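You operate a simulated robot arm through the tools that you are given. There is no shell and no other tool. Be economical: measure what you need, move in short steps, check, and stop when the job is done.

The job below is to be done with a simulated robot arm. You get a single attempt, and the scene is never put back.

JOB
Take the pink cloth from the top of the wooden bench and leave it on the top of the orange bench. Then put the blue card stand on the top of the orange bench away on the teal bench. Then take the green spool and leave it on the low shelf of the orange bench. Then take the teal felt block on the top of the orange bench and put it away on the top of the green bench. Then take the teal block and leave it in the hd scrap. Then put the green tally board on the rubber mat on the green bench. Then fetch the purple pad from the top of the orange bench and set it on the top of the small blue locker. Do these in the order given. Set down upright: blue card stand, teal block.

The check looks at the end state, three seconds after you hand in, the way a careful person would. Anything else that was tipped, shoved, dropped, spilled or broken makes it a failure. Flat cloth is picked up by pressing the open fingertips on it (5 to 10 N) and closing them slowly along it; thin cloth reads only 2 to 8 mm in the jaws.

ROBOT AND FRAMES
A 6-joint arm with a two-finger parallel gripper on a trunk, on a base that drives. Base frame: it is fixed to the floor where the robot stands at the start and does not move with it; the origin is under the middle of the robot, x ahead of it, y to its left, z up; the surface under the hand at the start is at about z = 850. Lengths are in mm, angles in degrees, forces in N, time in s.
Its first joint turns from -166.0 to 166.0 degrees. Places, roughly: blue card stand [1250, 2750, 1000]; green spool (10x10x8 cm) [1300, 2800, 900]; green tally board (6x9x2 cm) [1600, 4100, 900]; low shelf of the orange bench [1500, 3400, 200]; pink cloth (7x5x4 cm) [1000, 200, 900]; purple pad (5x4x4 cm) [1800, 4500, 900]; rubber mat on the green bench (31x18 cm) [-740, 3600, 860]; scrap (20x17 cm) [1220, 3060, 860]; teal bench [800, -1900, 800]; teal block (5x4x5 cm) [1700, 3700, 900]; teal felt block (6x5x4 cm) [1600, 2800, 900]; top of the green bench [-500, 4000, 800]; top of the orange bench [1400, 3400, 800]; top of the small blue locker (23x14 cm) [1320, 2600, 1140]. Payload 3.43 kg.
Tool frame: the origin (TCP) lies between the finger pads and is the grasp point; the fingertips stand 34 mm ahead of it; z points along the fingers, y is the line along which they close. The gripper opens to 128 mm. The fingers are 24 mm wide and 12 mm thick; the gripper's body (48 by 130 mm) begins 96 mm behind the TCP.
Orientation is that of the tool frame in the base frame, as a unit quaternion [w, x, y, z]. With the fingers straight down and closing along the base's y, the tool's x points along the base's -x, its y along +y and its z along -z.

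CONTROLS
- The arm moves only by the tool arm_command. Its argument "commands" is a list of rows, each a list of 7 numbers: the shift along the base's x, y, z in mm, then the turn, a rotation vector about the base's x, y, z in degrees, then the opening in per cent of the stroke, from 0 (shut) to 100 (fully open). In form: [[tx, ty, tz, ax, ay, az, claw], ...]. A call has 1 to 8 rows; each row is the pose to reach, as a shift and turn from the pose commanded when the call began. A row lasts 0.2 s, in which the tool goes at most 50 mm and 8.6 degrees; a call with a longer step from one row to the next is refused whole, and so is a gripper value outside its range. Where a pose cannot be reached the arm comes as near as it can. A force on the tool above 40 N (or 10 N above the force at the start of the call, whichever is more), or a blocked arm, ends the call early, and 0.2 s more pass. Each finger travels about 153 mm/s and halts on what it meets, pressing with about 21 N; the grip force reading is that of the motor and also rises with nothing between the fingers. The clock runs only during rows and for 0.2 s after the last one: add rows that repeat a pose to give the fingers time. It gives the time, the measured TCP pose, the force on the tool (base axes), the opening and the grip force at its end, in the units of the frame above (readings bear some noise), with the torque about the TCP (base axes, N m) and any sound that the robot's microphone picked up, and new pictures: "pictures" is both (left out), scene, wrist or none.
- Cameras (640 x 400 px; columns grow to the right, rows downward): "scene" is now at [172.9, 211.3, 1239]; the picture's right is [-0.08, -1.00, 0.00], its down [-0.17, 0.01, -0.99] and it looks along [0.98, -0.08, -0.17] (base axes); focal length 273 px, centre (320, 200). "wrist" rides on the gripper at [76, -11, -160] in the tool frame; the picture's right is [0.15, 0.99, 0.00], its down [-0.88, 0.13, -0.46] and it looks along [-0.45, 0.07, 0.89] (tool axes); focal length 234 px, centre (320, 200).
- roll_base(legs): drives the robot by 1 to 6 legs, each [ahead, left, turn to the left] in mm, mm and degrees, along the robot's own axes; the way and the turn of a leg run together, so that a leg with both is an arc; at most 1500 mm and 180 degrees a leg. The arm and the cameras ride along, it lands a little off, and it stops where it bumps. It gives what a move gives, and a new picture of the scene camera.
- pan_tilt(pan, tilt): turns the head with the scene camera to pan (to the left, within 143 degrees either way) and tilt (down, from -29 to 69), counted from straight ahead of the robot. It gives what a move gives, and a new picture of the scene camera.
- locate(camera, pixels): for up to 12 pixels [column, row] of the newest picture of that camera ("zoom" is the newest enlarged one), the place [x, y, z] in the base frame of the surface seen there, good to about 3 mm. The clock stands still meanwhile.
- close_up(camera, box): a new picture of the part [left, top, right, bottom] of that camera's present view, enlarged. The clock stands still meanwhile.
- hand_in(): hands the job in; it is judged then, once.

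Work in short steps. Measure before you move; look again where a grasp or a placing could have gone wrong, and mend it. You have 138 turns and 260 pictures in all, those below and enlarged ones among them. Open the gripper and draw the arm clear of the work before you hand the job in, unless the task says otherwise; then end with one line.

The tools are called after "Call:" by a JSON object that holds its "api" and its "payload". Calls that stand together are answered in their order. arm_command: Moves the arm, as the interface text tells. Its arguments: {"type":"object","properties":{"commands":{"type":"array"},"pictures":{"type":"string","enum":["both","scene","wrist","none"]}},"required":["commands"]} The other tools are called the same way: roll_base (legs) drives the base; pan_tilt (pan, tilt) turns the head that bears the scene camera; locate (camera, pixels) gives the place of the surface under pixels of a picture; close_up (camera, box) takes an enlarged picture of a part of a camera's view; hand_in () hands the job in.

At the start:

```text
time_s: 0.0
tcp_pos: [722.9, 210.7, 1073.4]
tool_rot: [0.001, 0.0, 1.0, 0.0]
wrist_force: [0.3, 0.6, 1.3]
moment: [0.0, 0.02, -0.01]
grip_width: 127.9
finger_force: 0.1
robot x, y, heading: [0.0, -1.5, 0.1]
head pan, tilt: [-4.5, 9.9]
```

scene: 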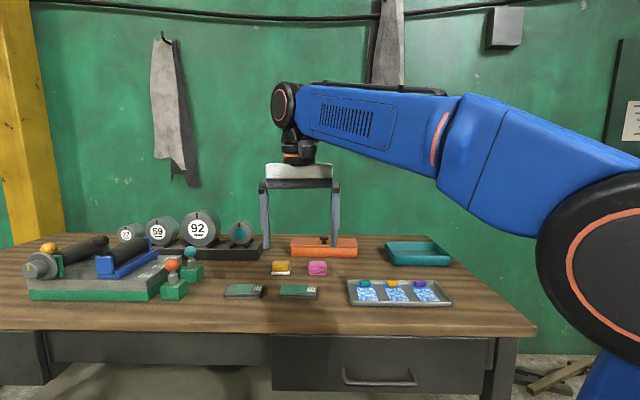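
wrist: 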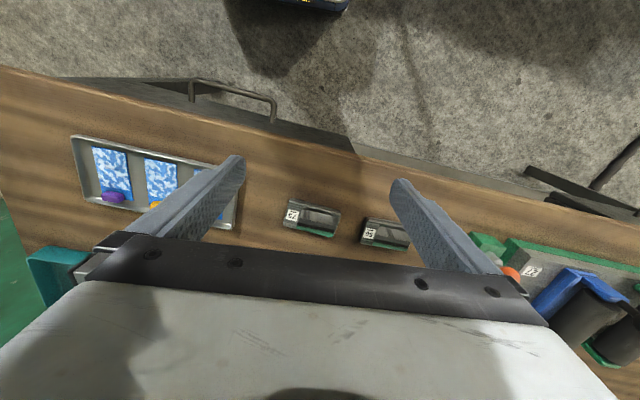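

The pink cloth seems to be at scene pixel (317,268), with a yellow one beside it. I'll zoom in and locate it.

Call:
{"api": "close_up", "payload": {"camera": "scene", "box": [220, 220, 380, 320]}}

Call:
{"api": "locate", "payload": {"camera": "scene", "pixels": [[317, 265], [317, 271], [309, 268], [325, 268], [281, 268], [317, 280], [325, 250]]}}

```text
4.00 times, centred on (300, 270) of scene
```

zoom: 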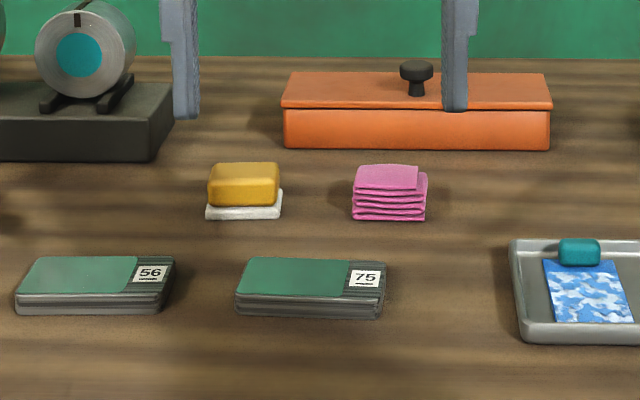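

```text
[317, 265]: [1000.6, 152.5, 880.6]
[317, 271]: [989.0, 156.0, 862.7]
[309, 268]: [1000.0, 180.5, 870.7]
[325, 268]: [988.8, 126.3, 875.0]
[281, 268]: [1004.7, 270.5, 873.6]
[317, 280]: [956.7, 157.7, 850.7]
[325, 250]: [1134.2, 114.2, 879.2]
```

The pink cloth is a folded stack. I'll measure its top corners in the zoom.

Call:
{"api": "locate", "payload": {"camera": "zoom", "pixels": [[362, 167], [412, 168], [358, 186], [415, 188], [388, 176], [356, 215], [422, 217], [426, 180], [388, 200]]}}

```text
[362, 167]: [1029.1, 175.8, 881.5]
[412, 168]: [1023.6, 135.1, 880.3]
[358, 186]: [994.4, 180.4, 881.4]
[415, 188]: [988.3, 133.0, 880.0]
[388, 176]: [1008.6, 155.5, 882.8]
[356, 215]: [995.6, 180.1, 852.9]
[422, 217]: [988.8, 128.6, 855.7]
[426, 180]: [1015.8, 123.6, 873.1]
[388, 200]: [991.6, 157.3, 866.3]
```

The stack is centred near (1010,152), turned about -7°, with its top at 882. That is just out of reach, so I'll check the table's edge, then drive ahead a little.

Call:
{"api": "locate", "payload": {"camera": "scene", "pixels": [[250, 325], [450, 330], [250, 345], [380, 360], [320, 395]]}}

Call:
{"api": "roll_base", "payload": {"legs": [[180, 0, 0]]}}

```text
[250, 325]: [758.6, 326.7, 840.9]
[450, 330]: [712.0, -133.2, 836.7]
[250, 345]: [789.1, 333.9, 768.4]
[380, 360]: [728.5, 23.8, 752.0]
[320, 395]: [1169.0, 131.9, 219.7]
```

```text
time_s: 1.5
tcp_pos: [896.9, 210.3, 1072.9]
tool_rot: [0.002, 0.0, 1.0, 0.0]
wrist_force: [0.5, 0.4, 0.3]
moment: [0.03, 0.01, 0.0]
grip_width: 127.9
finger_force: 0.0
robot x, y, heading: [170.3, 1.4, -0.1]
head pan, tilt: [-4.5, 9.9]
```

scene: 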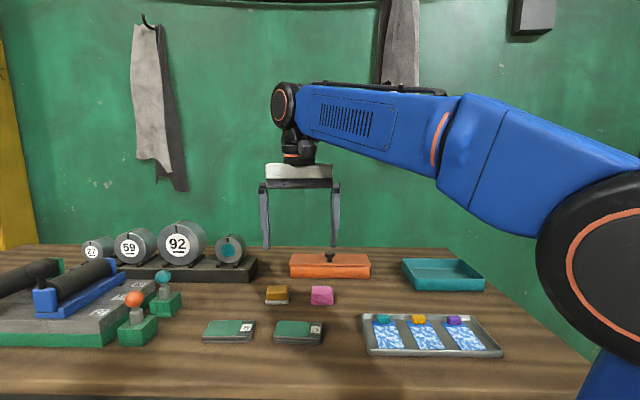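

The tool is at (897,210,1073). I'll move above the cloth with a -7° turn, then check from above.

Call:
{"api": "arm_command", "payload": {"commands": [[40, -20, -20, 0, 0, -4, 90], [80, -40, -50, 0, 0, -7, 80], [113, -57, -90, 0, 0, -7, 80], [113, -57, -125, 0, 0, -7, 80], [113, -57, -125, 0, 0, -7, 80]]}}

```text
refused: row 2 steps farther than a row can; nothing moved
```

That step was slightly over 50 mm, so I'll split it more finely.

Call:
{"api": "arm_command", "payload": {"commands": [[35, -18, -20, 0, 0, -4, 90], [70, -36, -40, 0, 0, -7, 80], [100, -50, -70, 0, 0, -7, 80], [113, -57, -110, 0, 0, -7, 80], [113, -57, -125, 0, 0, -7, 80], [113, -57, -125, 0, 0, -7, 80]]}}

```text
time_s: 2.9
tcp_pos: [1010.7, 150.4, 947.7]
tool_rot: [0.0, 0.061, 0.998, 0.001]
wrist_force: [0.4, -0.5, 0.2]
moment: [-0.01, 0.01, -0.02]
grip_width: 102.3
finger_force: 0.1
robot x, y, heading: [174.0, -1.6, 0.2]
head pan, tilt: [-4.5, 9.9]
```

scene: 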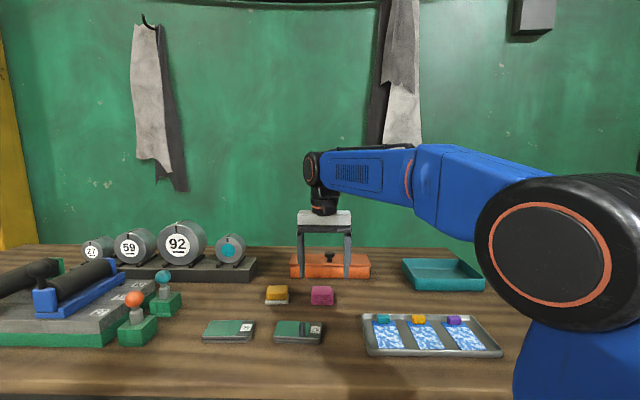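
wrist: 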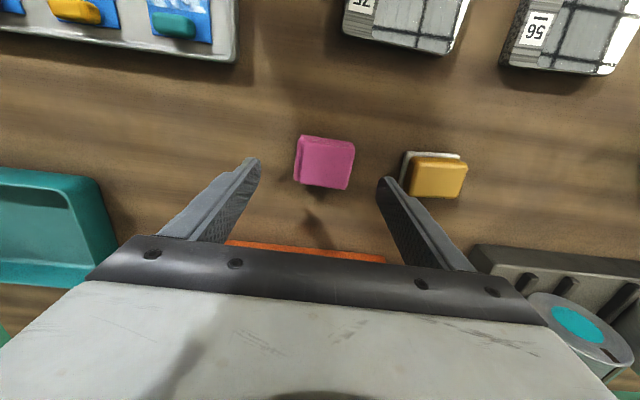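

The cloth is at wrist pixel (325,162). I'll locate it from this view before descending.

Call:
{"api": "locate", "payload": {"camera": "wrist", "pixels": [[303, 138], [353, 145], [349, 187], [297, 180], [326, 162], [408, 180]]}}

```text
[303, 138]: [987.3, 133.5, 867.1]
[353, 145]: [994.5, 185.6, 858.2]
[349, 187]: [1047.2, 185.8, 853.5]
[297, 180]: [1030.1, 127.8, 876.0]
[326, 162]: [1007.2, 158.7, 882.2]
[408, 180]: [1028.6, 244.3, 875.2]
```

It's centred near (1012,156). I'll descend to z≈888 and close slowly.

Call:
{"api": "arm_command", "payload": {"commands": [[1, 5, -30, 0, 0, 0, 80], [1, 5, -52, 0, 0, 0, 80], [1, 5, -60, 0, 0, 0, 80], [1, 5, -60, 0, 0, 0, 60], [1, 5, -60, 0, 0, 0, 45], [1, 5, -60, 0, 0, 0, 30], [1, 5, -60, 0, 0, 0, 20], [1, 5, -60, 0, 0, 0, 20]]}}

```text
time_s: 4.7
tcp_pos: [1010.9, 156.0, 889.5]
tool_rot: [0.001, 0.061, 0.998, 0.0]
wrist_force: [-0.3, 0.0, 0.4]
moment: [0.0, 0.0, 0.02]
grip_width: 61.1
finger_force: 21.5
robot x, y, heading: [174.2, -2.0, 0.2]
head pan, tilt: [-4.5, 9.9]
```

scene: 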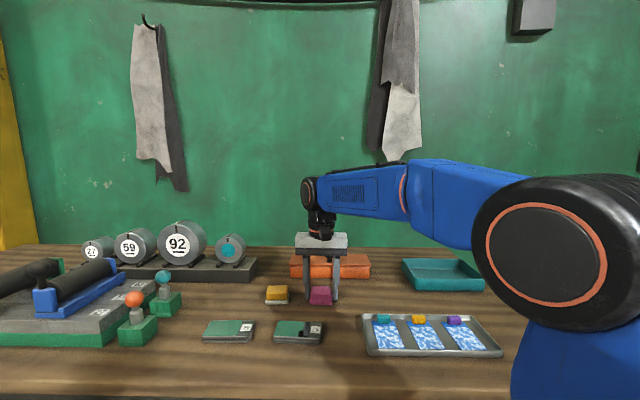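
wrist: 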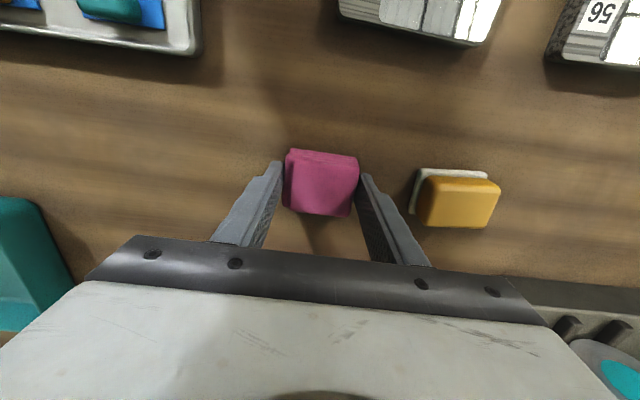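

The cloth is gripped at 61 mm. Next I'll lift it high.

Call:
{"api": "arm_command", "payload": {"commands": [[0, 0, 30, 0, 0, 0, 20], [0, 0, 75, 0, 0, 0, 20], [0, 0, 120, 0, 0, 0, 20], [-20, 0, 165, 0, 0, 0, 20], [-60, 0, 190, 0, 0, 0, 20], [-105, 0, 190, 0, 0, 0, 20], [-150, 0, 190, 0, 0, 0, 20], [-195, 0, 190, 0, 0, 0, 20]], "pictures": "both"}}

```text
time_s: 6.5
tcp_pos: [814.6, 158.9, 1075.5]
tool_rot: [0.001, 0.061, 0.998, 0.0]
wrist_force: [0.5, 0.7, -1.3]
moment: [0.0, 0.1, -0.01]
grip_width: 61.1
finger_force: 20.5
robot x, y, heading: [175.1, 0.7, 0.1]
head pan, tilt: [-4.5, 9.9]
```

scene: 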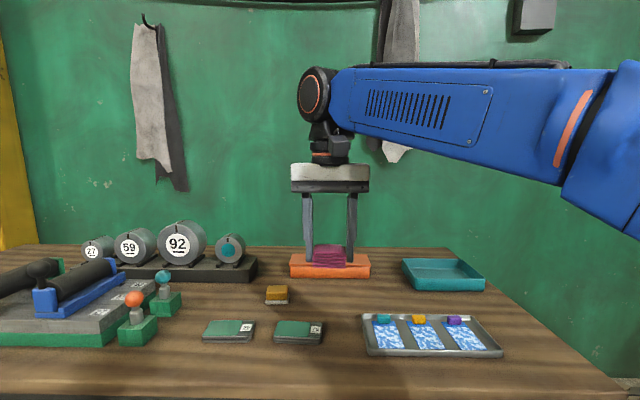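
wrist: 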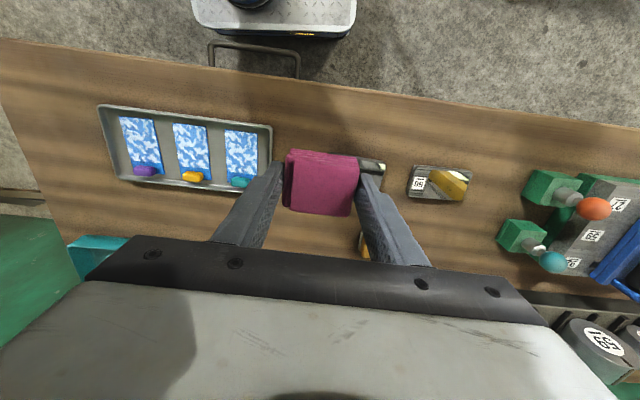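

The cloth is held. I'll back off and pan the head left towards the orange bench.

Call:
{"api": "roll_base", "payload": {"legs": [[-450, 0, 0]]}}

Call:
{"api": "pan_tilt", "payload": {"pan": 65, "tilt": 15}}

Call:
{"api": "pan_tilt", "payload": {"pan": 120, "tilt": 15}}

```text
time_s: 8.4
tcp_pos: [555.9, 149.6, 1078.8]
tool_rot: [0.001, 0.063, 0.998, 0.0]
wrist_force: [-0.4, 0.6, -0.8]
moment: [0.02, -0.02, -0.04]
grip_width: 61.2
finger_force: 20.8
robot x, y, heading: [-86.9, -4.4, -0.4]
head pan, tilt: [-4.5, 9.9]
stopped in leg 1: the robot was blocked; the commanded pose is now the measured one
```

scene: 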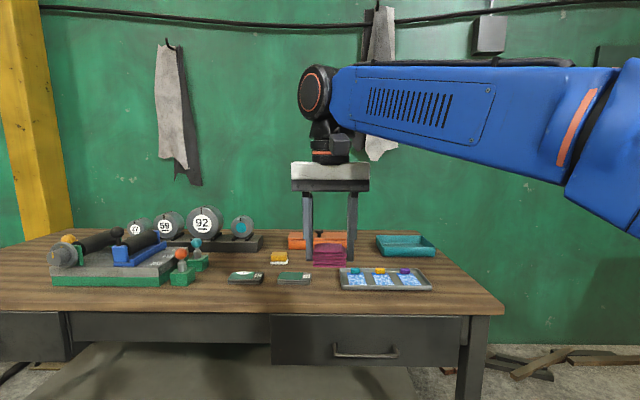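

```text
time_s: 9.8
tcp_pos: [555.4, 150.1, 1078.4]
tool_rot: [0.001, 0.064, 0.998, 0.001]
wrist_force: [0.3, 0.6, -0.7]
moment: [0.01, 0.02, 0.03]
grip_width: 60.9
finger_force: 21.0
robot x, y, heading: [-86.0, -1.4, -0.3]
head pan, tilt: [65.0, 15.0]
```

scene: 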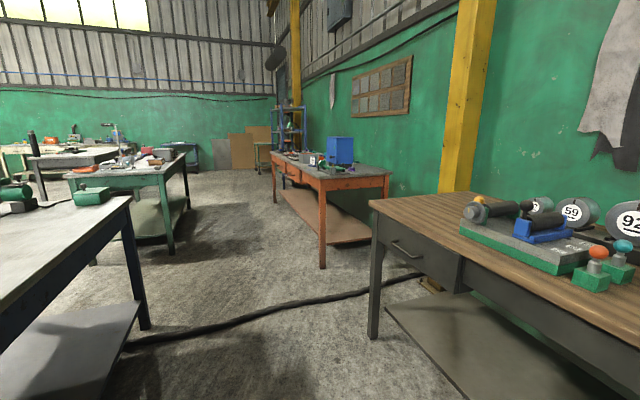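

```text
time_s: 11.0
tcp_pos: [555.5, 148.9, 1078.6]
tool_rot: [0.002, 0.064, 0.998, 0.001]
wrist_force: [-0.4, 0.1, -1.1]
moment: [-0.02, 0.01, -0.02]
grip_width: 60.9
finger_force: 20.8
robot x, y, heading: [-88.6, -6.7, -0.6]
head pan, tilt: [120.0, 15.0]
```

scene: 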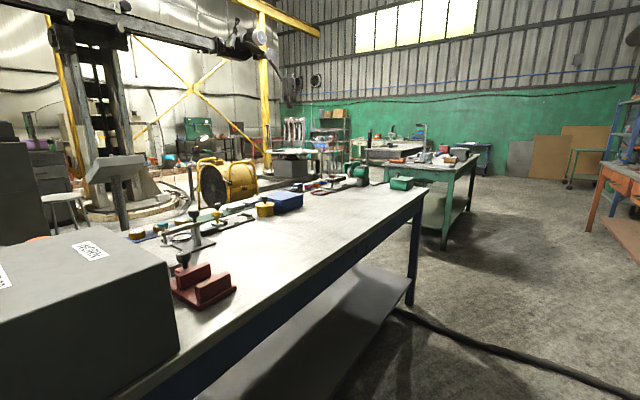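

I was blocked by the bench behind. I'll locate its corner here, then look at pan 65 again to lay out the way.

Call:
{"api": "locate", "payload": {"camera": "scene", "pixels": [[426, 192], [385, 170], [480, 158], [445, 172], [100, 398], [408, 305], [400, 310], [445, 248], [310, 285]]}}

Call:
{"api": "pan_tilt", "payload": {"pan": 70, "tilt": 22}}

```text
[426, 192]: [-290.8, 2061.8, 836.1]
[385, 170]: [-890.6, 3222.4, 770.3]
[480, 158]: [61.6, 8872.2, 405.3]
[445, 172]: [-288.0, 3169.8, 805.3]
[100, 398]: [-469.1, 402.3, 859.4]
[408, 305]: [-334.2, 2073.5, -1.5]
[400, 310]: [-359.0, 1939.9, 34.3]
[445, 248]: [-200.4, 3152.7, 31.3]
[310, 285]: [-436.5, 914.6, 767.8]
```

```text
time_s: 12.2
tcp_pos: [556.1, 150.7, 1078.6]
tool_rot: [0.002, 0.064, 0.998, 0.001]
wrist_force: [0.3, 1.0, -1.2]
moment: [-0.01, 0.0, 0.01]
grip_width: 61.1
finger_force: 21.5
robot x, y, heading: [-85.3, -6.1, -0.5]
head pan, tilt: [70.0, 22.0]
```

scene: 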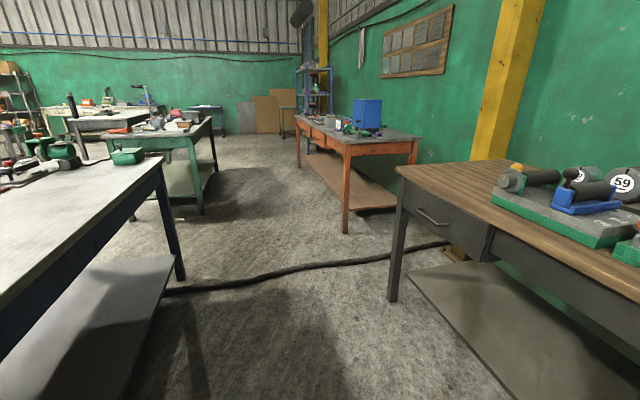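

Call:
{"api": "locate", "payload": {"camera": "scene", "pixels": [[397, 170], [391, 298], [346, 148], [418, 140], [345, 232], [299, 120], [299, 165], [198, 136], [202, 210], [181, 280], [350, 262], [163, 160]]}}

Call:
{"api": "close_up", "payload": {"camera": "scene", "box": [280, 80, 440, 180]}}

```text
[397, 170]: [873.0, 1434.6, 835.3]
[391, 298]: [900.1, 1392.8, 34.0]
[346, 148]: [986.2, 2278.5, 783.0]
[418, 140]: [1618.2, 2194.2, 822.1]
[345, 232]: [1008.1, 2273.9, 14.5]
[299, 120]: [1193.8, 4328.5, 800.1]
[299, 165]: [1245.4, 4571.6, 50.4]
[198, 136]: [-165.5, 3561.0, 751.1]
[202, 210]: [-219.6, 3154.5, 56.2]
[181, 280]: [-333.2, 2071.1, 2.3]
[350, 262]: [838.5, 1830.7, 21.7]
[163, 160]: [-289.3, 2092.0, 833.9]
```

```text
4.00 times, centred on (360, 130) of scene
```

zoom: 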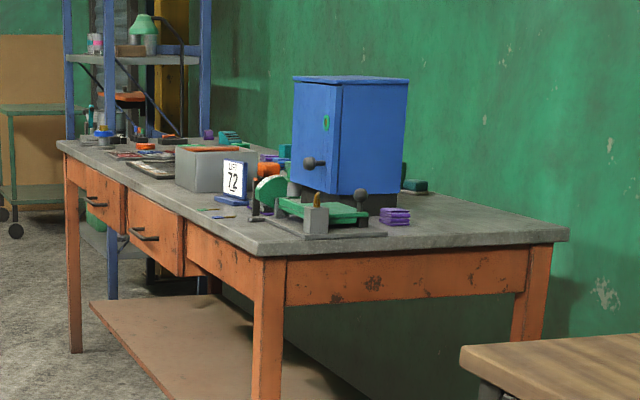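

The aisle runs at about x≈300, between the blue bench corner (-290,2080) and the orange bench corner (986,2278). I'll pull the arm in, then drive left.

Call:
{"api": "arm_command", "payload": {"commands": [[-45, 0, 10, 0, 0, 0, 20], [-90, 0, 20, 0, 0, 0, 20], [-135, 0, 30, 0, 0, 0, 20], [-180, 0, 30, 0, 0, 0, 20]], "pictures": "none"}}

Call:
{"api": "roll_base", "payload": {"legs": [[350, 0, 0], [0, 1400, 0], [0, 1100, 0]]}}

```text
time_s: 13.2
tcp_pos: [376.1, 150.1, 1110.4]
tool_rot: [0.002, 0.064, 0.998, 0.0]
wrist_force: [0.5, 0.1, -0.5]
moment: [-0.04, 0.06, -0.02]
grip_width: 61.3
finger_force: 20.8
robot x, y, heading: [-86.3, -6.0, -0.4]
head pan, tilt: [70.0, 22.0]
```

```text
time_s: 27.2
tcp_pos: [688.5, 2642.2, 1110.5]
tool_rot: [0.002, 0.06, 0.998, 0.001]
wrist_force: [-0.5, 0.4, -1.0]
moment: [0.03, 0.01, -0.01]
grip_width: 61.3
finger_force: 20.4
robot x, y, heading: [227.4, 2485.6, 0.2]
head pan, tilt: [70.0, 22.0]
```

scene: 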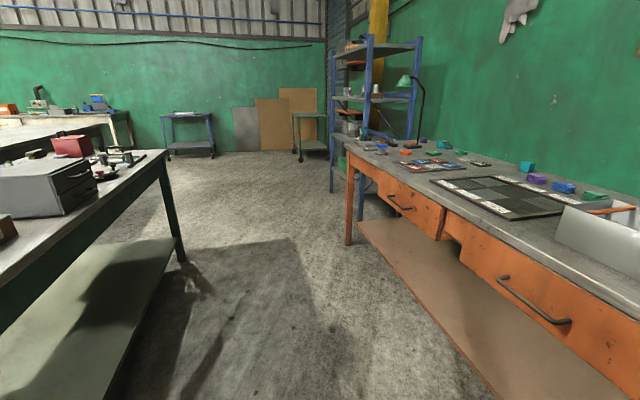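

The drive went well. I'll pan the head to see the orange bench from here.

Call:
{"api": "pan_tilt", "payload": {"pan": 20, "tilt": 22}}

Call:
{"api": "close_up", "payload": {"camera": "scene", "box": [0, 120, 320, 320]}}

Call:
{"api": "close_up", "payload": {"camera": "scene", "box": [320, 120, 640, 320]}}

```text
time_s: 28.4
tcp_pos: [689.0, 2643.1, 1110.8]
tool_rot: [0.001, 0.06, 0.998, 0.001]
wrist_force: [0.2, -0.1, -1.2]
moment: [0.0, -0.01, 0.0]
grip_width: 61.2
finger_force: 21.2
robot x, y, heading: [226.7, 2486.2, 0.2]
head pan, tilt: [20.0, 22.0]
```

scene: 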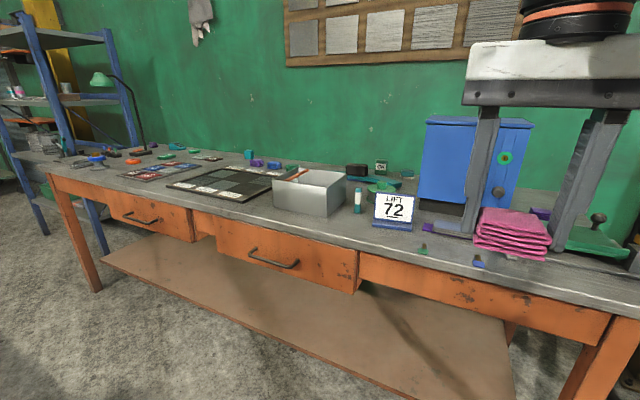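

```text
2.00 times, centred on (160, 220) of scene
```

zoom: 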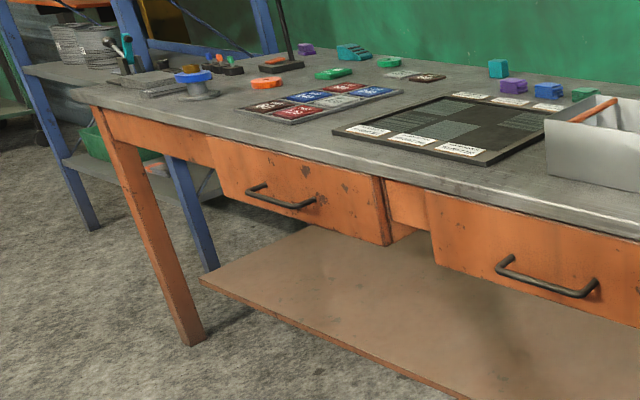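

```text
2.00 times, centred on (480, 220) of scene
```

zoom: 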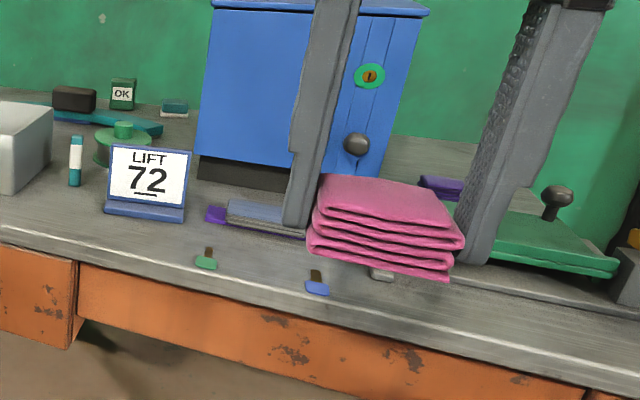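

I'll measure the bench layout: the card stand, spool, box, locker, keys and free strips.

Call:
{"api": "locate", "payload": {"camera": "zoom", "pixels": [[20, 235], [145, 215], [150, 175], [122, 130], [75, 165], [206, 262], [317, 288], [200, 170], [60, 210], [240, 260], [440, 340], [175, 107]]}}

Call:
{"api": "locate", "payload": {"camera": "scene", "pixels": [[272, 208], [325, 215], [345, 190], [225, 200], [168, 186], [210, 162], [285, 173], [120, 173], [180, 178], [260, 185], [600, 270], [150, 188]]}}

```text
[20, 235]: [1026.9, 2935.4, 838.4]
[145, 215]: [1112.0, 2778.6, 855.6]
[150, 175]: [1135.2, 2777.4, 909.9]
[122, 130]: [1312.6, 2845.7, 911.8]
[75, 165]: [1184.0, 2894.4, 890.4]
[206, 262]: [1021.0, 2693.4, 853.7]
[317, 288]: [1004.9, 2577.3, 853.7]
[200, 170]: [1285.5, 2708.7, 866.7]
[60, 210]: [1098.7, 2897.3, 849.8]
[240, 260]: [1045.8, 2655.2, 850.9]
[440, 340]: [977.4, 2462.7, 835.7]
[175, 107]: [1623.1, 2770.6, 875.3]
```

```text
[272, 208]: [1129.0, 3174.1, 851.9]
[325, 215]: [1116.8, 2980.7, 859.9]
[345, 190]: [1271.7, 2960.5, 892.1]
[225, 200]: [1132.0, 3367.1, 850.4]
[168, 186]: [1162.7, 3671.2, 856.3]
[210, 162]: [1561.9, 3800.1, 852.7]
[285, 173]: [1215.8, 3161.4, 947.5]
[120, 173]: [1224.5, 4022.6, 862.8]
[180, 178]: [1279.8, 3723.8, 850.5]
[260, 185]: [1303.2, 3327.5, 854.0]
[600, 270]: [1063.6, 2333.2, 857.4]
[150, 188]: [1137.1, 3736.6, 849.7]
```

There's a free spot at about (1088,2898), between the box and the card stand. I'll drive left and slightly ahead.

Call:
{"api": "roll_base", "payload": {"legs": [[70, 300, 0]]}}

Call:
{"api": "pan_tilt", "payload": {"pan": 5, "tilt": 28}}

```text
time_s: 30.5
tcp_pos: [759.8, 2942.3, 1110.6]
tool_rot: [0.002, 0.06, 0.998, 0.001]
wrist_force: [-0.5, 0.0, 0.2]
moment: [0.0, 0.03, 0.01]
grip_width: 61.0
finger_force: 21.0
robot x, y, heading: [300.9, 2782.4, 0.1]
head pan, tilt: [20.0, 22.0]
```

scene: 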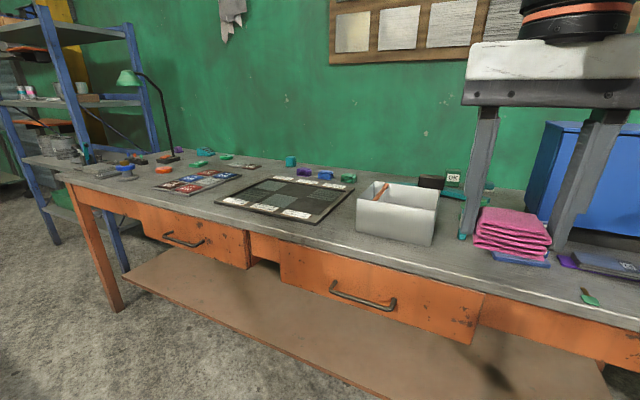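

```text
time_s: 31.2
tcp_pos: [760.2, 2941.2, 1110.6]
tool_rot: [0.002, 0.06, 0.998, 0.001]
wrist_force: [-0.5, -0.1, -0.8]
moment: [0.02, 0.0, 0.02]
grip_width: 61.1
finger_force: 21.3
robot x, y, heading: [296.6, 2785.3, 0.0]
head pan, tilt: [5.0, 28.0]
```

scene: 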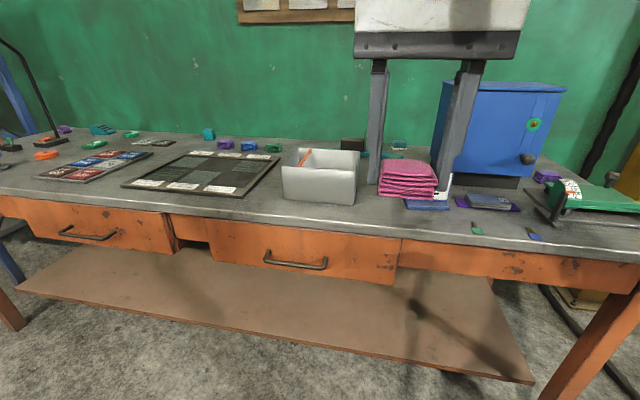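

Next I'll move the cloth above the gap at height, for a look from the wrist camera.

Call:
{"api": "arm_command", "payload": {"commands": [[45, -6, 0, 0, 0, 0, 20], [90, -12, 0, 0, 0, 0, 20], [135, -18, 0, 0, 0, 0, 20], [180, -24, 0, 0, 0, 0, 20], [225, -30, 0, 0, 0, 0, 20], [270, -36, 0, 0, 0, 0, 20], [315, -42, 0, 0, 0, 0, 20], [330, -43, 0, 0, 0, 0, 20]]}}

```text
time_s: 33.0
tcp_pos: [1090.1, 2897.5, 1107.2]
tool_rot: [0.003, 0.06, 0.998, 0.002]
wrist_force: [-0.7, -0.9, -0.4]
moment: [0.02, -0.06, 0.02]
grip_width: 61.0
finger_force: 20.8
robot x, y, heading: [300.4, 2787.6, 0.2]
head pan, tilt: [5.0, 28.0]
```

scene: 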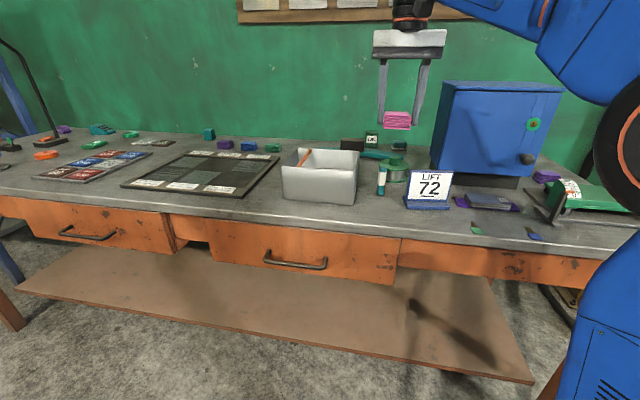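
wrist: 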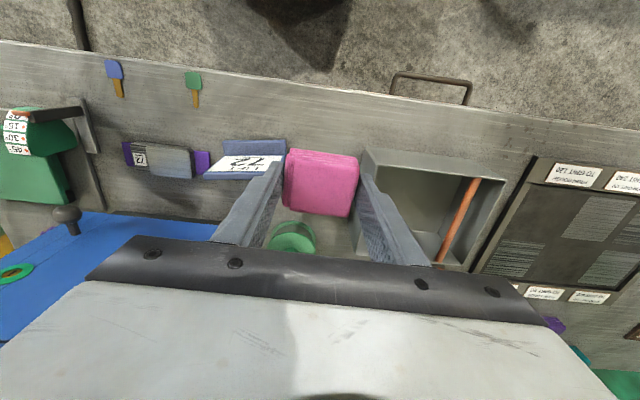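

Here the gap is between the stand's base (x pixel ~285) and the box (~362). I'll measure it precisely.

Call:
{"api": "locate", "payload": {"camera": "wrist", "pixels": [[284, 142], [224, 143], [286, 152], [372, 150], [362, 160], [320, 130], [320, 92], [295, 245], [410, 160], [505, 190], [365, 235], [266, 165]]}}

```text
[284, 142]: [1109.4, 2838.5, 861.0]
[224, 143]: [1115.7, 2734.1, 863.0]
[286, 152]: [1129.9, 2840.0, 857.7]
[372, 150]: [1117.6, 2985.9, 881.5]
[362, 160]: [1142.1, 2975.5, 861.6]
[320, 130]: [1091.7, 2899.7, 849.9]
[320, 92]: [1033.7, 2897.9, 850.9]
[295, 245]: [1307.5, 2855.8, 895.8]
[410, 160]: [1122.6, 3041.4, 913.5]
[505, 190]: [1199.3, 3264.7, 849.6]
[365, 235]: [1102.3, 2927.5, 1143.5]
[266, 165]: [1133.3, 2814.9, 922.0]
```

The gap runs y 2840–2975. I'll descend at (1081,2904) to just above the surface.

Call:
{"api": "arm_command", "payload": {"commands": [[-9, 7, -45, 0, 0, 0, 20], [-9, 7, -90, 0, 0, 0, 20], [-9, 7, -135, 0, 0, 0, 20], [-9, 7, -175, 0, 0, 0, 20], [-9, 7, -205, 0, 0, 0, 20], [-9, 7, -216, 0, 0, 0, 20], [-9, 7, -216, 0, 0, 0, 20]]}}

```text
time_s: 34.6
tcp_pos: [1080.6, 2905.6, 894.3]
tool_rot: [0.001, 0.06, 0.998, 0.001]
wrist_force: [0.5, 0.6, -0.8]
moment: [0.0, 0.0, 0.03]
grip_width: 60.9
finger_force: 21.3
robot x, y, heading: [298.6, 2782.4, 0.4]
head pan, tilt: [5.0, 28.0]
```

scene: 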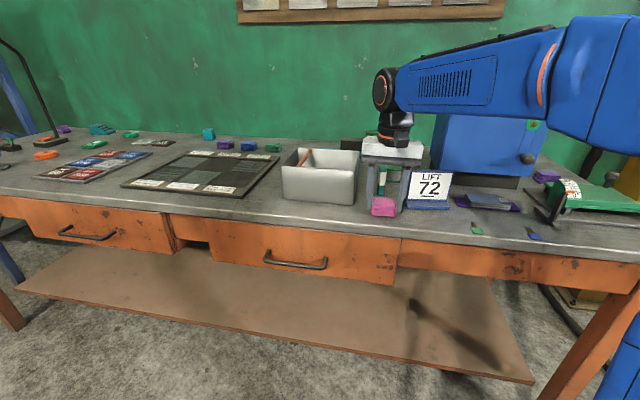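
wrist: 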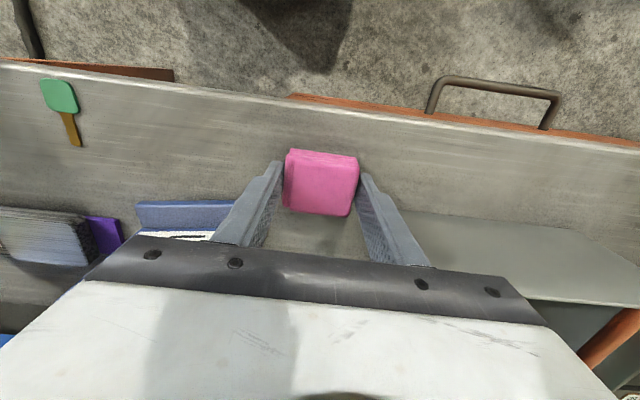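

Clear on both sides. I'll lower the last 4 mm, open a little and rise.

Call:
{"api": "arm_command", "payload": {"commands": [[0, 0, -4, 0, 0, 0, 20], [0, 0, -4, 0, 0, 0, 50], [0, 0, -4, 0, 0, 0, 58], [0, 0, -4, 0, 0, 0, 58], [0, 0, 15, 0, 0, 0, 58], [0, 0, 50, 0, 0, 0, 58], [0, 0, 95, 0, 0, 0, 58], [0, 0, 140, 0, 0, 0, 58]]}}

```text
time_s: 36.5
tcp_pos: [1078.5, 2903.7, 1035.0]
tool_rot: [0.002, 0.06, 0.998, 0.001]
wrist_force: [0.2, 1.1, -0.3]
moment: [-0.01, 0.0, -0.01]
grip_width: 74.1
finger_force: 0.1
robot x, y, heading: [302.6, 2783.6, -0.2]
head pan, tilt: [5.0, 28.0]
```

scene: 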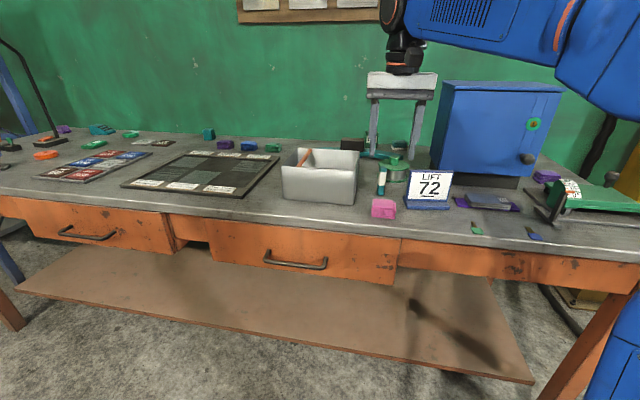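
wrist: 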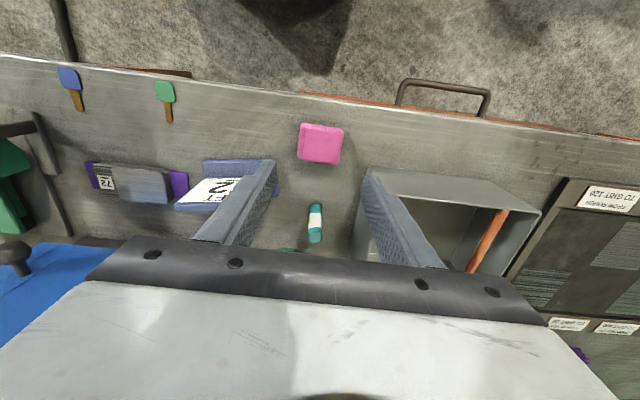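

The cloth is set down. Now I'll study the card stand's geometry.

Call:
{"api": "close_up", "payload": {"camera": "scene", "box": [380, 140, 476, 220]}}

Call:
{"api": "close_up", "payload": {"camera": "wrist", "box": [160, 130, 288, 230]}}

Call:
{"api": "locate", "payload": {"camera": "scene", "pixels": [[430, 168], [451, 172], [409, 197], [447, 200], [448, 209], [404, 207], [404, 199], [430, 185], [431, 171], [450, 195], [415, 172]]}}

Call:
{"api": "locate", "payload": {"camera": "wrist", "pixels": [[205, 162], [275, 160], [205, 174], [178, 208], [215, 210], [240, 180], [210, 192], [190, 190], [250, 165], [315, 208]]}}

```text
5.00 times, centred on (428, 180) of scene
```

zoom: 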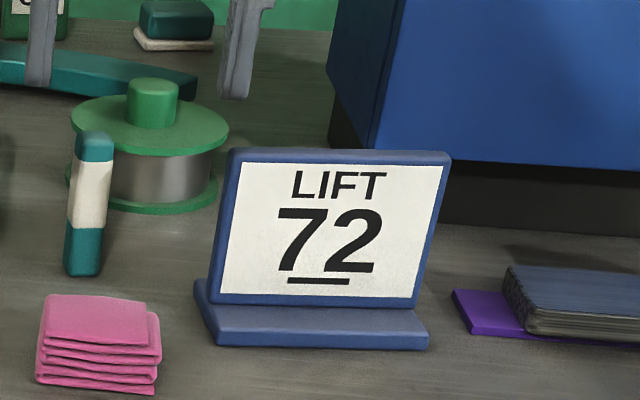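

```text
4.00 times, centred on (224, 180) of wrist
```

zoom: 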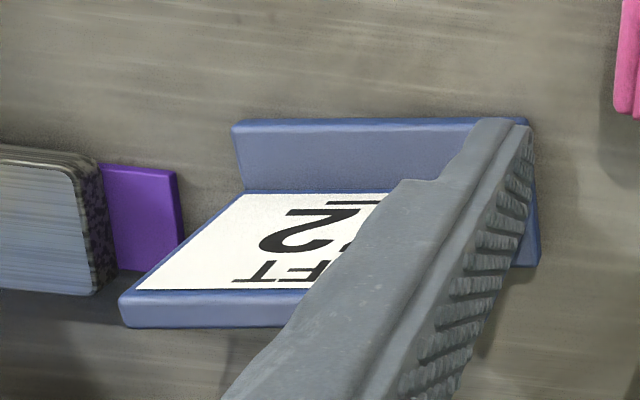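

```text
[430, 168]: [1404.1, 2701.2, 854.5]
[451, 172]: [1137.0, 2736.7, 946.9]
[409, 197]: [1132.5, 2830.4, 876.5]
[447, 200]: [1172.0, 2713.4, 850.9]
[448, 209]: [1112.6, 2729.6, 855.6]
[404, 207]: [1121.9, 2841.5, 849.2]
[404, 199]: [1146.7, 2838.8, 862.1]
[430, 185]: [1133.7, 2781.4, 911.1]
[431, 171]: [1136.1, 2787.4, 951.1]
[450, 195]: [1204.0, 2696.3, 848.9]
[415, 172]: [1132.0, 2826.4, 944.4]
```

```text
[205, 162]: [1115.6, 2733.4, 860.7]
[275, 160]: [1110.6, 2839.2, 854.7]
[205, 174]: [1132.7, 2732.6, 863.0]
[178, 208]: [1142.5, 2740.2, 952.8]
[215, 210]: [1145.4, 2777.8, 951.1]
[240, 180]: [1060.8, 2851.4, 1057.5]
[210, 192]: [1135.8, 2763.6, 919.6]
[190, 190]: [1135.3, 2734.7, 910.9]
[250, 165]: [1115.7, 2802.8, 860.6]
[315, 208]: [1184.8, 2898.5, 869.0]
```

The stand's panel is thin: front face x≈1132–1137, y 2735–2830, top 952, turned about +3°. I'll grip it across its thickness along x, so I turn the tool -80° while moving above it.

Call:
{"api": "arm_command", "payload": {"commands": [[0, -10, 30, 0, 0, -8.5, 50], [0, -25, 50, 0, 0, -17, 50], [10, -40, 50, 0, 0, -25.5, 50], [20, -60, 50, 0, 0, -34, 50], [30, -80, 50, 0, 0, -42.5, 50], [40, -100, 50, 0, 0, -51, 50], [50, -110, 50, 0, 0, -59.5, 50], [63, -119, 50, 0, 0, -68, 50]], "pictures": "none"}}

Call:
{"api": "arm_command", "payload": {"commands": [[0, 0, -10, 0, 0, -6, 50], [0, 0, -20, 0, 0, -12, 50], [0, 0, -20, 0, 0, -12, 50]]}}

```text
time_s: 38.2
tcp_pos: [1141.1, 2787.6, 1084.3]
tool_rot: [0.003, 0.609, 0.793, 0.0]
wrist_force: [0.2, 0.0, 0.7]
moment: [0.0, -0.03, -0.01]
grip_width: 64.0
finger_force: 0.1
robot x, y, heading: [298.4, 2782.4, 0.2]
head pan, tilt: [5.0, 28.0]
```

```text
time_s: 39.0
tcp_pos: [1141.8, 2787.5, 1064.6]
tool_rot: [0.003, 0.688, 0.726, 0.001]
wrist_force: [0.0, -0.8, -0.3]
moment: [0.04, -0.03, -0.04]
grip_width: 63.8
finger_force: 0.0
robot x, y, heading: [300.2, 2786.0, -0.3]
head pan, tilt: [5.0, 28.0]
```

scene: 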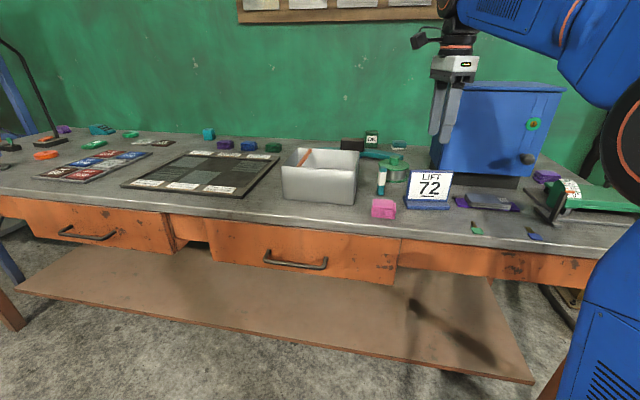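
wrist: 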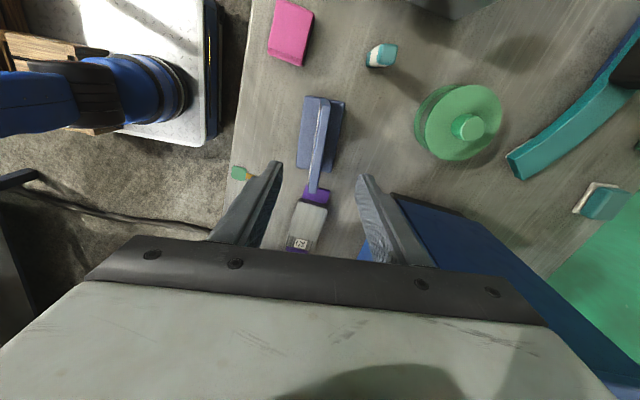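

The panel's top edge is at wrist (310–328, 98–190), between the fingers. I'll measure it.

Call:
{"api": "locate", "payload": {"camera": "wrist", "pixels": [[324, 105], [314, 185], [320, 140], [314, 140], [325, 140], [300, 150], [338, 150], [342, 105], [305, 100]]}}

```text
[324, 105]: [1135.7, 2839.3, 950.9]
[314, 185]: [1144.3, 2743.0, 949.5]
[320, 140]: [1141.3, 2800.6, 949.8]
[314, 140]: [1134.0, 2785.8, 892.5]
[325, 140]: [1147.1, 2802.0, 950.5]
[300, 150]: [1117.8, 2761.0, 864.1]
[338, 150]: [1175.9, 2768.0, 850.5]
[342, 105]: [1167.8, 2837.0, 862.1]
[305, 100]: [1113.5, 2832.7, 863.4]
```

I'll descend around the panel to TCP z≈928 and close.

Call:
{"api": "arm_command", "payload": {"commands": [[-1, 1, -45, 0, 0, 1, 50], [-1, 1, -90, 0, 0, 1, 50], [-1, 1, -120, 0, 0, 1, 50], [-1, 1, -137, 0, 0, 1, 50], [-1, 1, -137, 0, 0, 1, 30], [-1, 1, -137, 0, 0, 1, 12], [-1, 1, -137, 0, 0, 1, 0], [-1, 1, -137, 0, 0, 1, 0]]}}

```text
time_s: 40.9
tcp_pos: [1139.8, 2790.6, 925.6]
tool_rot: [0.002, 0.682, 0.732, -0.001]
wrist_force: [-0.2, 1.2, -0.2]
moment: [-0.01, 0.01, 0.01]
grip_width: 11.4
finger_force: 21.0
robot x, y, heading: [296.2, 2782.6, -0.0]
head pan, tilt: [5.0, 28.0]
```

scene: 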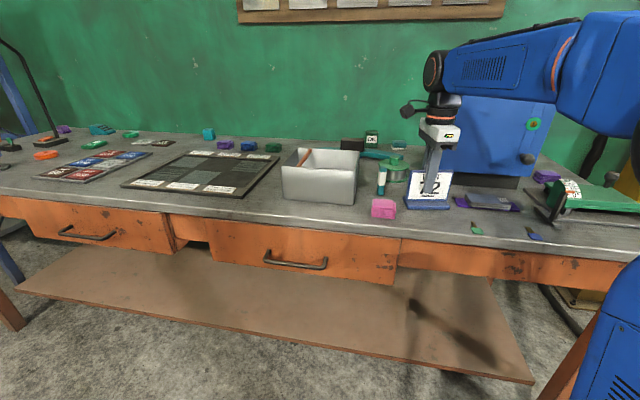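
wrist: 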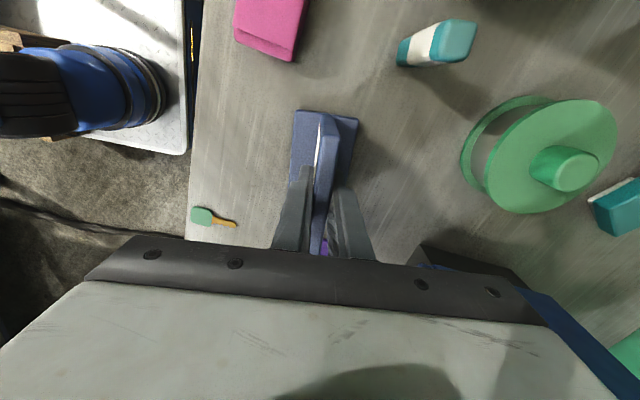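

The stand is gripped at 11 mm; its base sits 75.6 mm below the TCP. I'll lift it and draw it back.

Call:
{"api": "arm_command", "payload": {"commands": [[0, 0, 20, 0, 0, 0, 0], [0, 0, 60, 0, 0, 0, 0], [0, 0, 105, 0, 0, 0, 0], [-20, 0, 145, 0, 0, 0, 0], [-60, 0, 165, 0, 0, 0, 0], [-105, 0, 170, 0, 0, 0, 0], [-150, 0, 175, 0, 0, 0, 0], [-195, 0, 180, 0, 0, 0, 0]], "pictures": "none"}}

Call:
{"api": "arm_command", "payload": {"commands": [[-45, 0, 0, 0, 0, 0, 0], [-90, 0, 0, 0, 0, 0, 0], [-135, 0, 0, 0, 0, 0, 0], [-180, 0, 0, 0, 0, 0, 0], [-180, 0, 0, 0, 0, 0, 0]]}}

Call:
{"api": "pan_tilt", "payload": {"pan": -75, "tilt": 18}}

```text
time_s: 42.6
tcp_pos: [945.3, 2789.9, 1107.0]
tool_rot: [0.002, 0.681, 0.732, -0.002]
wrist_force: [0.7, 0.1, -2.6]
moment: [0.01, 0.09, -0.01]
grip_width: 11.8
finger_force: 20.6
robot x, y, heading: [295.8, 2784.5, 0.2]
head pan, tilt: [5.0, 28.0]
```

```text
time_s: 43.9
tcp_pos: [766.0, 2789.3, 1106.8]
tool_rot: [0.002, 0.681, 0.732, -0.001]
wrist_force: [0.9, -0.5, -0.6]
moment: [-0.01, -0.01, -0.02]
grip_width: 11.6
finger_force: 21.2
robot x, y, heading: [298.3, 2784.5, -0.1]
head pan, tilt: [5.0, 28.0]
```

scene: 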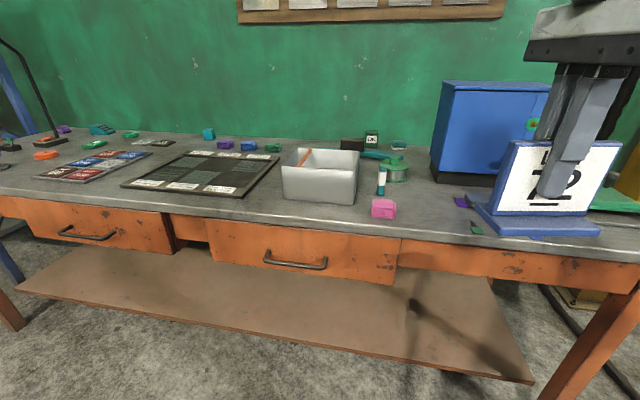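
wrist: 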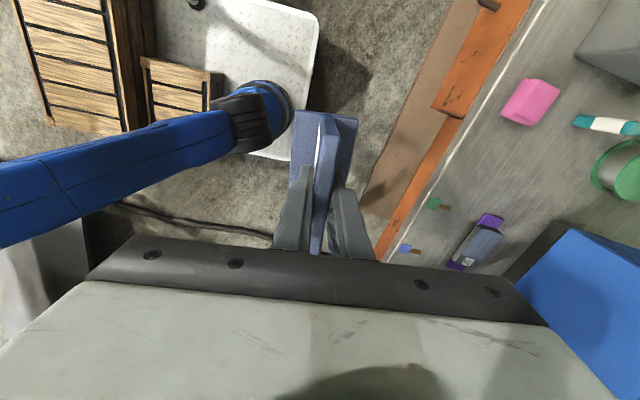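

```text
time_s: 45.4
tcp_pos: [767.5, 2790.1, 1106.1]
tool_rot: [0.002, 0.681, 0.732, 0.0]
wrist_force: [1.2, -0.3, -0.4]
moment: [-0.01, 0.01, -0.01]
grip_width: 11.7
finger_force: 21.3
robot x, y, heading: [298.9, 2782.3, 0.2]
head pan, tilt: [-75.0, 18.0]
```

scene: 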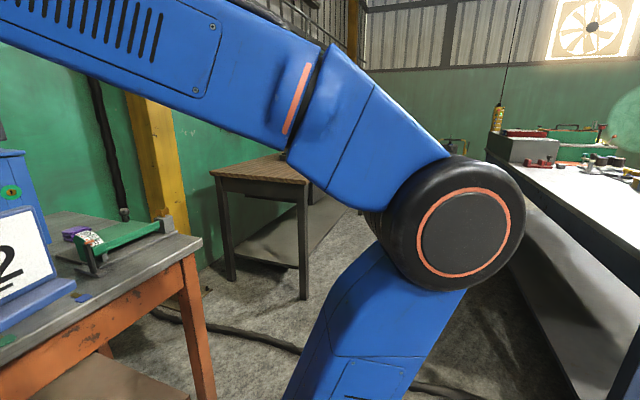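

I'll drive back right along the aisle, following its slant (blue bench edge x≈-550+0.127y, wooden edge ≈725+0.1y).

Call:
{"api": "roll_base", "payload": {"legs": [[-55, -780, 0], [-150, -1400, 0], [-40, -400, 0]]}}

Call:
{"api": "pan_tilt", "payload": {"pan": -110, "tilt": 15}}

```text
time_s: 58.2
tcp_pos: [504.2, 219.6, 1108.4]
tool_rot: [0.002, 0.688, 0.725, 0.0]
wrist_force: [-0.2, 0.3, -1.0]
moment: [0.0, 0.02, 0.0]
grip_width: 11.8
finger_force: 21.3
robot x, y, heading: [35.1, 220.0, -1.3]
head pan, tilt: [-75.0, 18.0]
```

scene: 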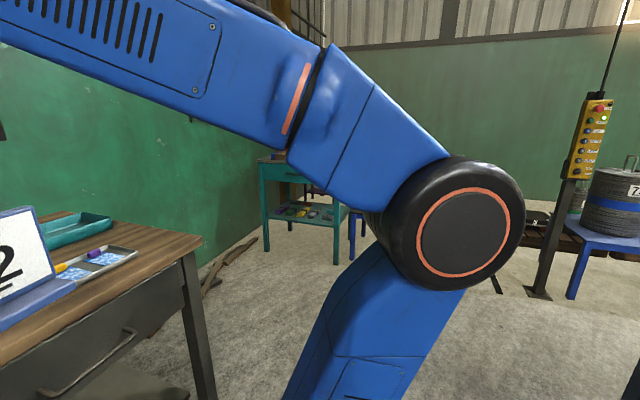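

```text
time_s: 59.2
tcp_pos: [504.1, 219.9, 1106.9]
tool_rot: [0.001, 0.688, 0.725, 0.0]
wrist_force: [-0.3, 0.3, -0.4]
moment: [-0.02, -0.01, -0.01]
grip_width: 11.8
finger_force: 20.6
robot x, y, heading: [33.2, 223.4, -1.3]
head pan, tilt: [-110.0, 15.0]
```

scene: 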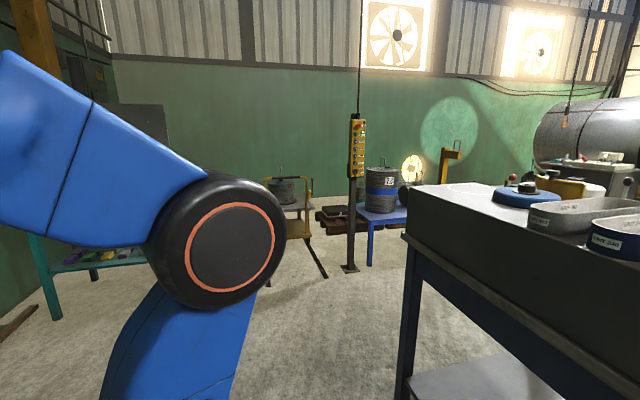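

The teal bench is ahead on the far right, with clear floor between. I'll drive on right and look at it.

Call:
{"api": "roll_base", "payload": {"legs": [[0, -1100, 1.5]]}}

Call:
{"api": "pan_tilt", "payload": {"pan": -25, "tilt": 18}}

```text
time_s: 64.8
tcp_pos: [503.1, -840.6, 1107.3]
tool_rot: [0.001, 0.674, 0.738, 0.0]
wrist_force: [-0.2, -0.6, -0.1]
moment: [0.02, 0.01, 0.01]
grip_width: 11.5
finger_force: 21.3
robot x, y, heading: [32.9, -857.8, 1.0]
head pan, tilt: [-110.0, 15.0]
```

scene: 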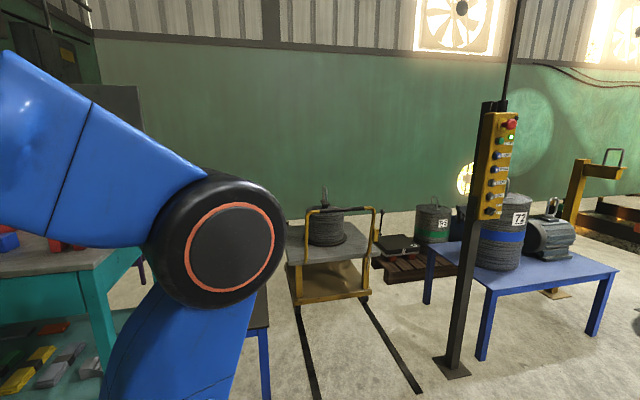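

```text
time_s: 66.4
tcp_pos: [504.5, -841.3, 1108.0]
tool_rot: [0.003, 0.674, 0.738, -0.001]
wrist_force: [-0.4, -1.0, -0.1]
moment: [-0.01, 0.0, 0.03]
grip_width: 11.6
finger_force: 20.9
robot x, y, heading: [34.2, -854.9, 1.0]
head pan, tilt: [-25.0, 18.0]
```

scene: 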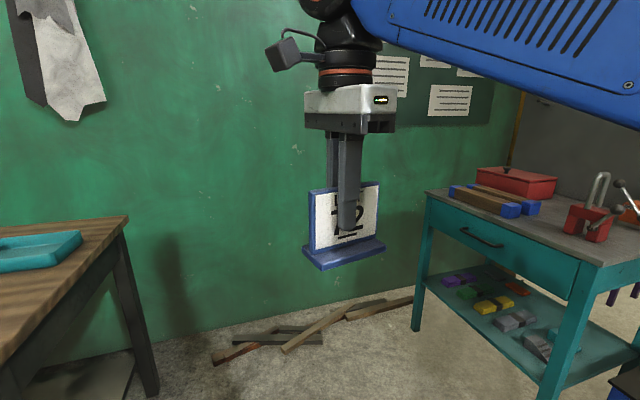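

Now I can see the teal bench. I'll locate its top's corners and the objects on it.

Call:
{"api": "locate", "payload": {"camera": "scene", "pixels": [[430, 190], [600, 263], [416, 330], [548, 398], [515, 208], [587, 235], [530, 225], [560, 225], [480, 170], [636, 258], [130, 225], [600, 245]]}}

Call:
{"api": "pan_tilt", "payload": {"pan": -55, "tilt": 20}}

```text
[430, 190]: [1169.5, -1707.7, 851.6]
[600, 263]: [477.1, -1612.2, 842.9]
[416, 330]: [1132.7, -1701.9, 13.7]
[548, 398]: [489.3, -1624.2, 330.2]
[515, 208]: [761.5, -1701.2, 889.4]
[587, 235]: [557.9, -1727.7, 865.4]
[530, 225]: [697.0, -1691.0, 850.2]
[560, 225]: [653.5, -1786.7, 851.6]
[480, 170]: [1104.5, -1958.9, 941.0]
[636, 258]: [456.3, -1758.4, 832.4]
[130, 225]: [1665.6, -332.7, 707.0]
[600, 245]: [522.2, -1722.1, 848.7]
```

```text
time_s: 67.3
tcp_pos: [503.3, -841.1, 1107.8]
tool_rot: [0.002, 0.675, 0.738, -0.001]
wrist_force: [-0.4, -0.1, -0.7]
moment: [0.03, -0.05, -0.01]
grip_width: 11.4
finger_force: 21.0
robot x, y, heading: [34.2, -854.1, 1.2]
head pan, tilt: [-55.0, 20.0]
```

scene: 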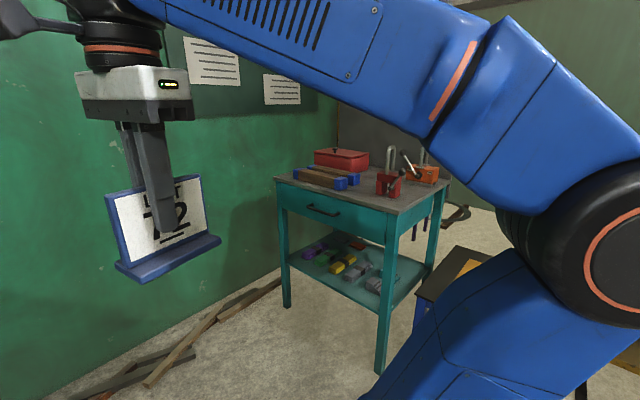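

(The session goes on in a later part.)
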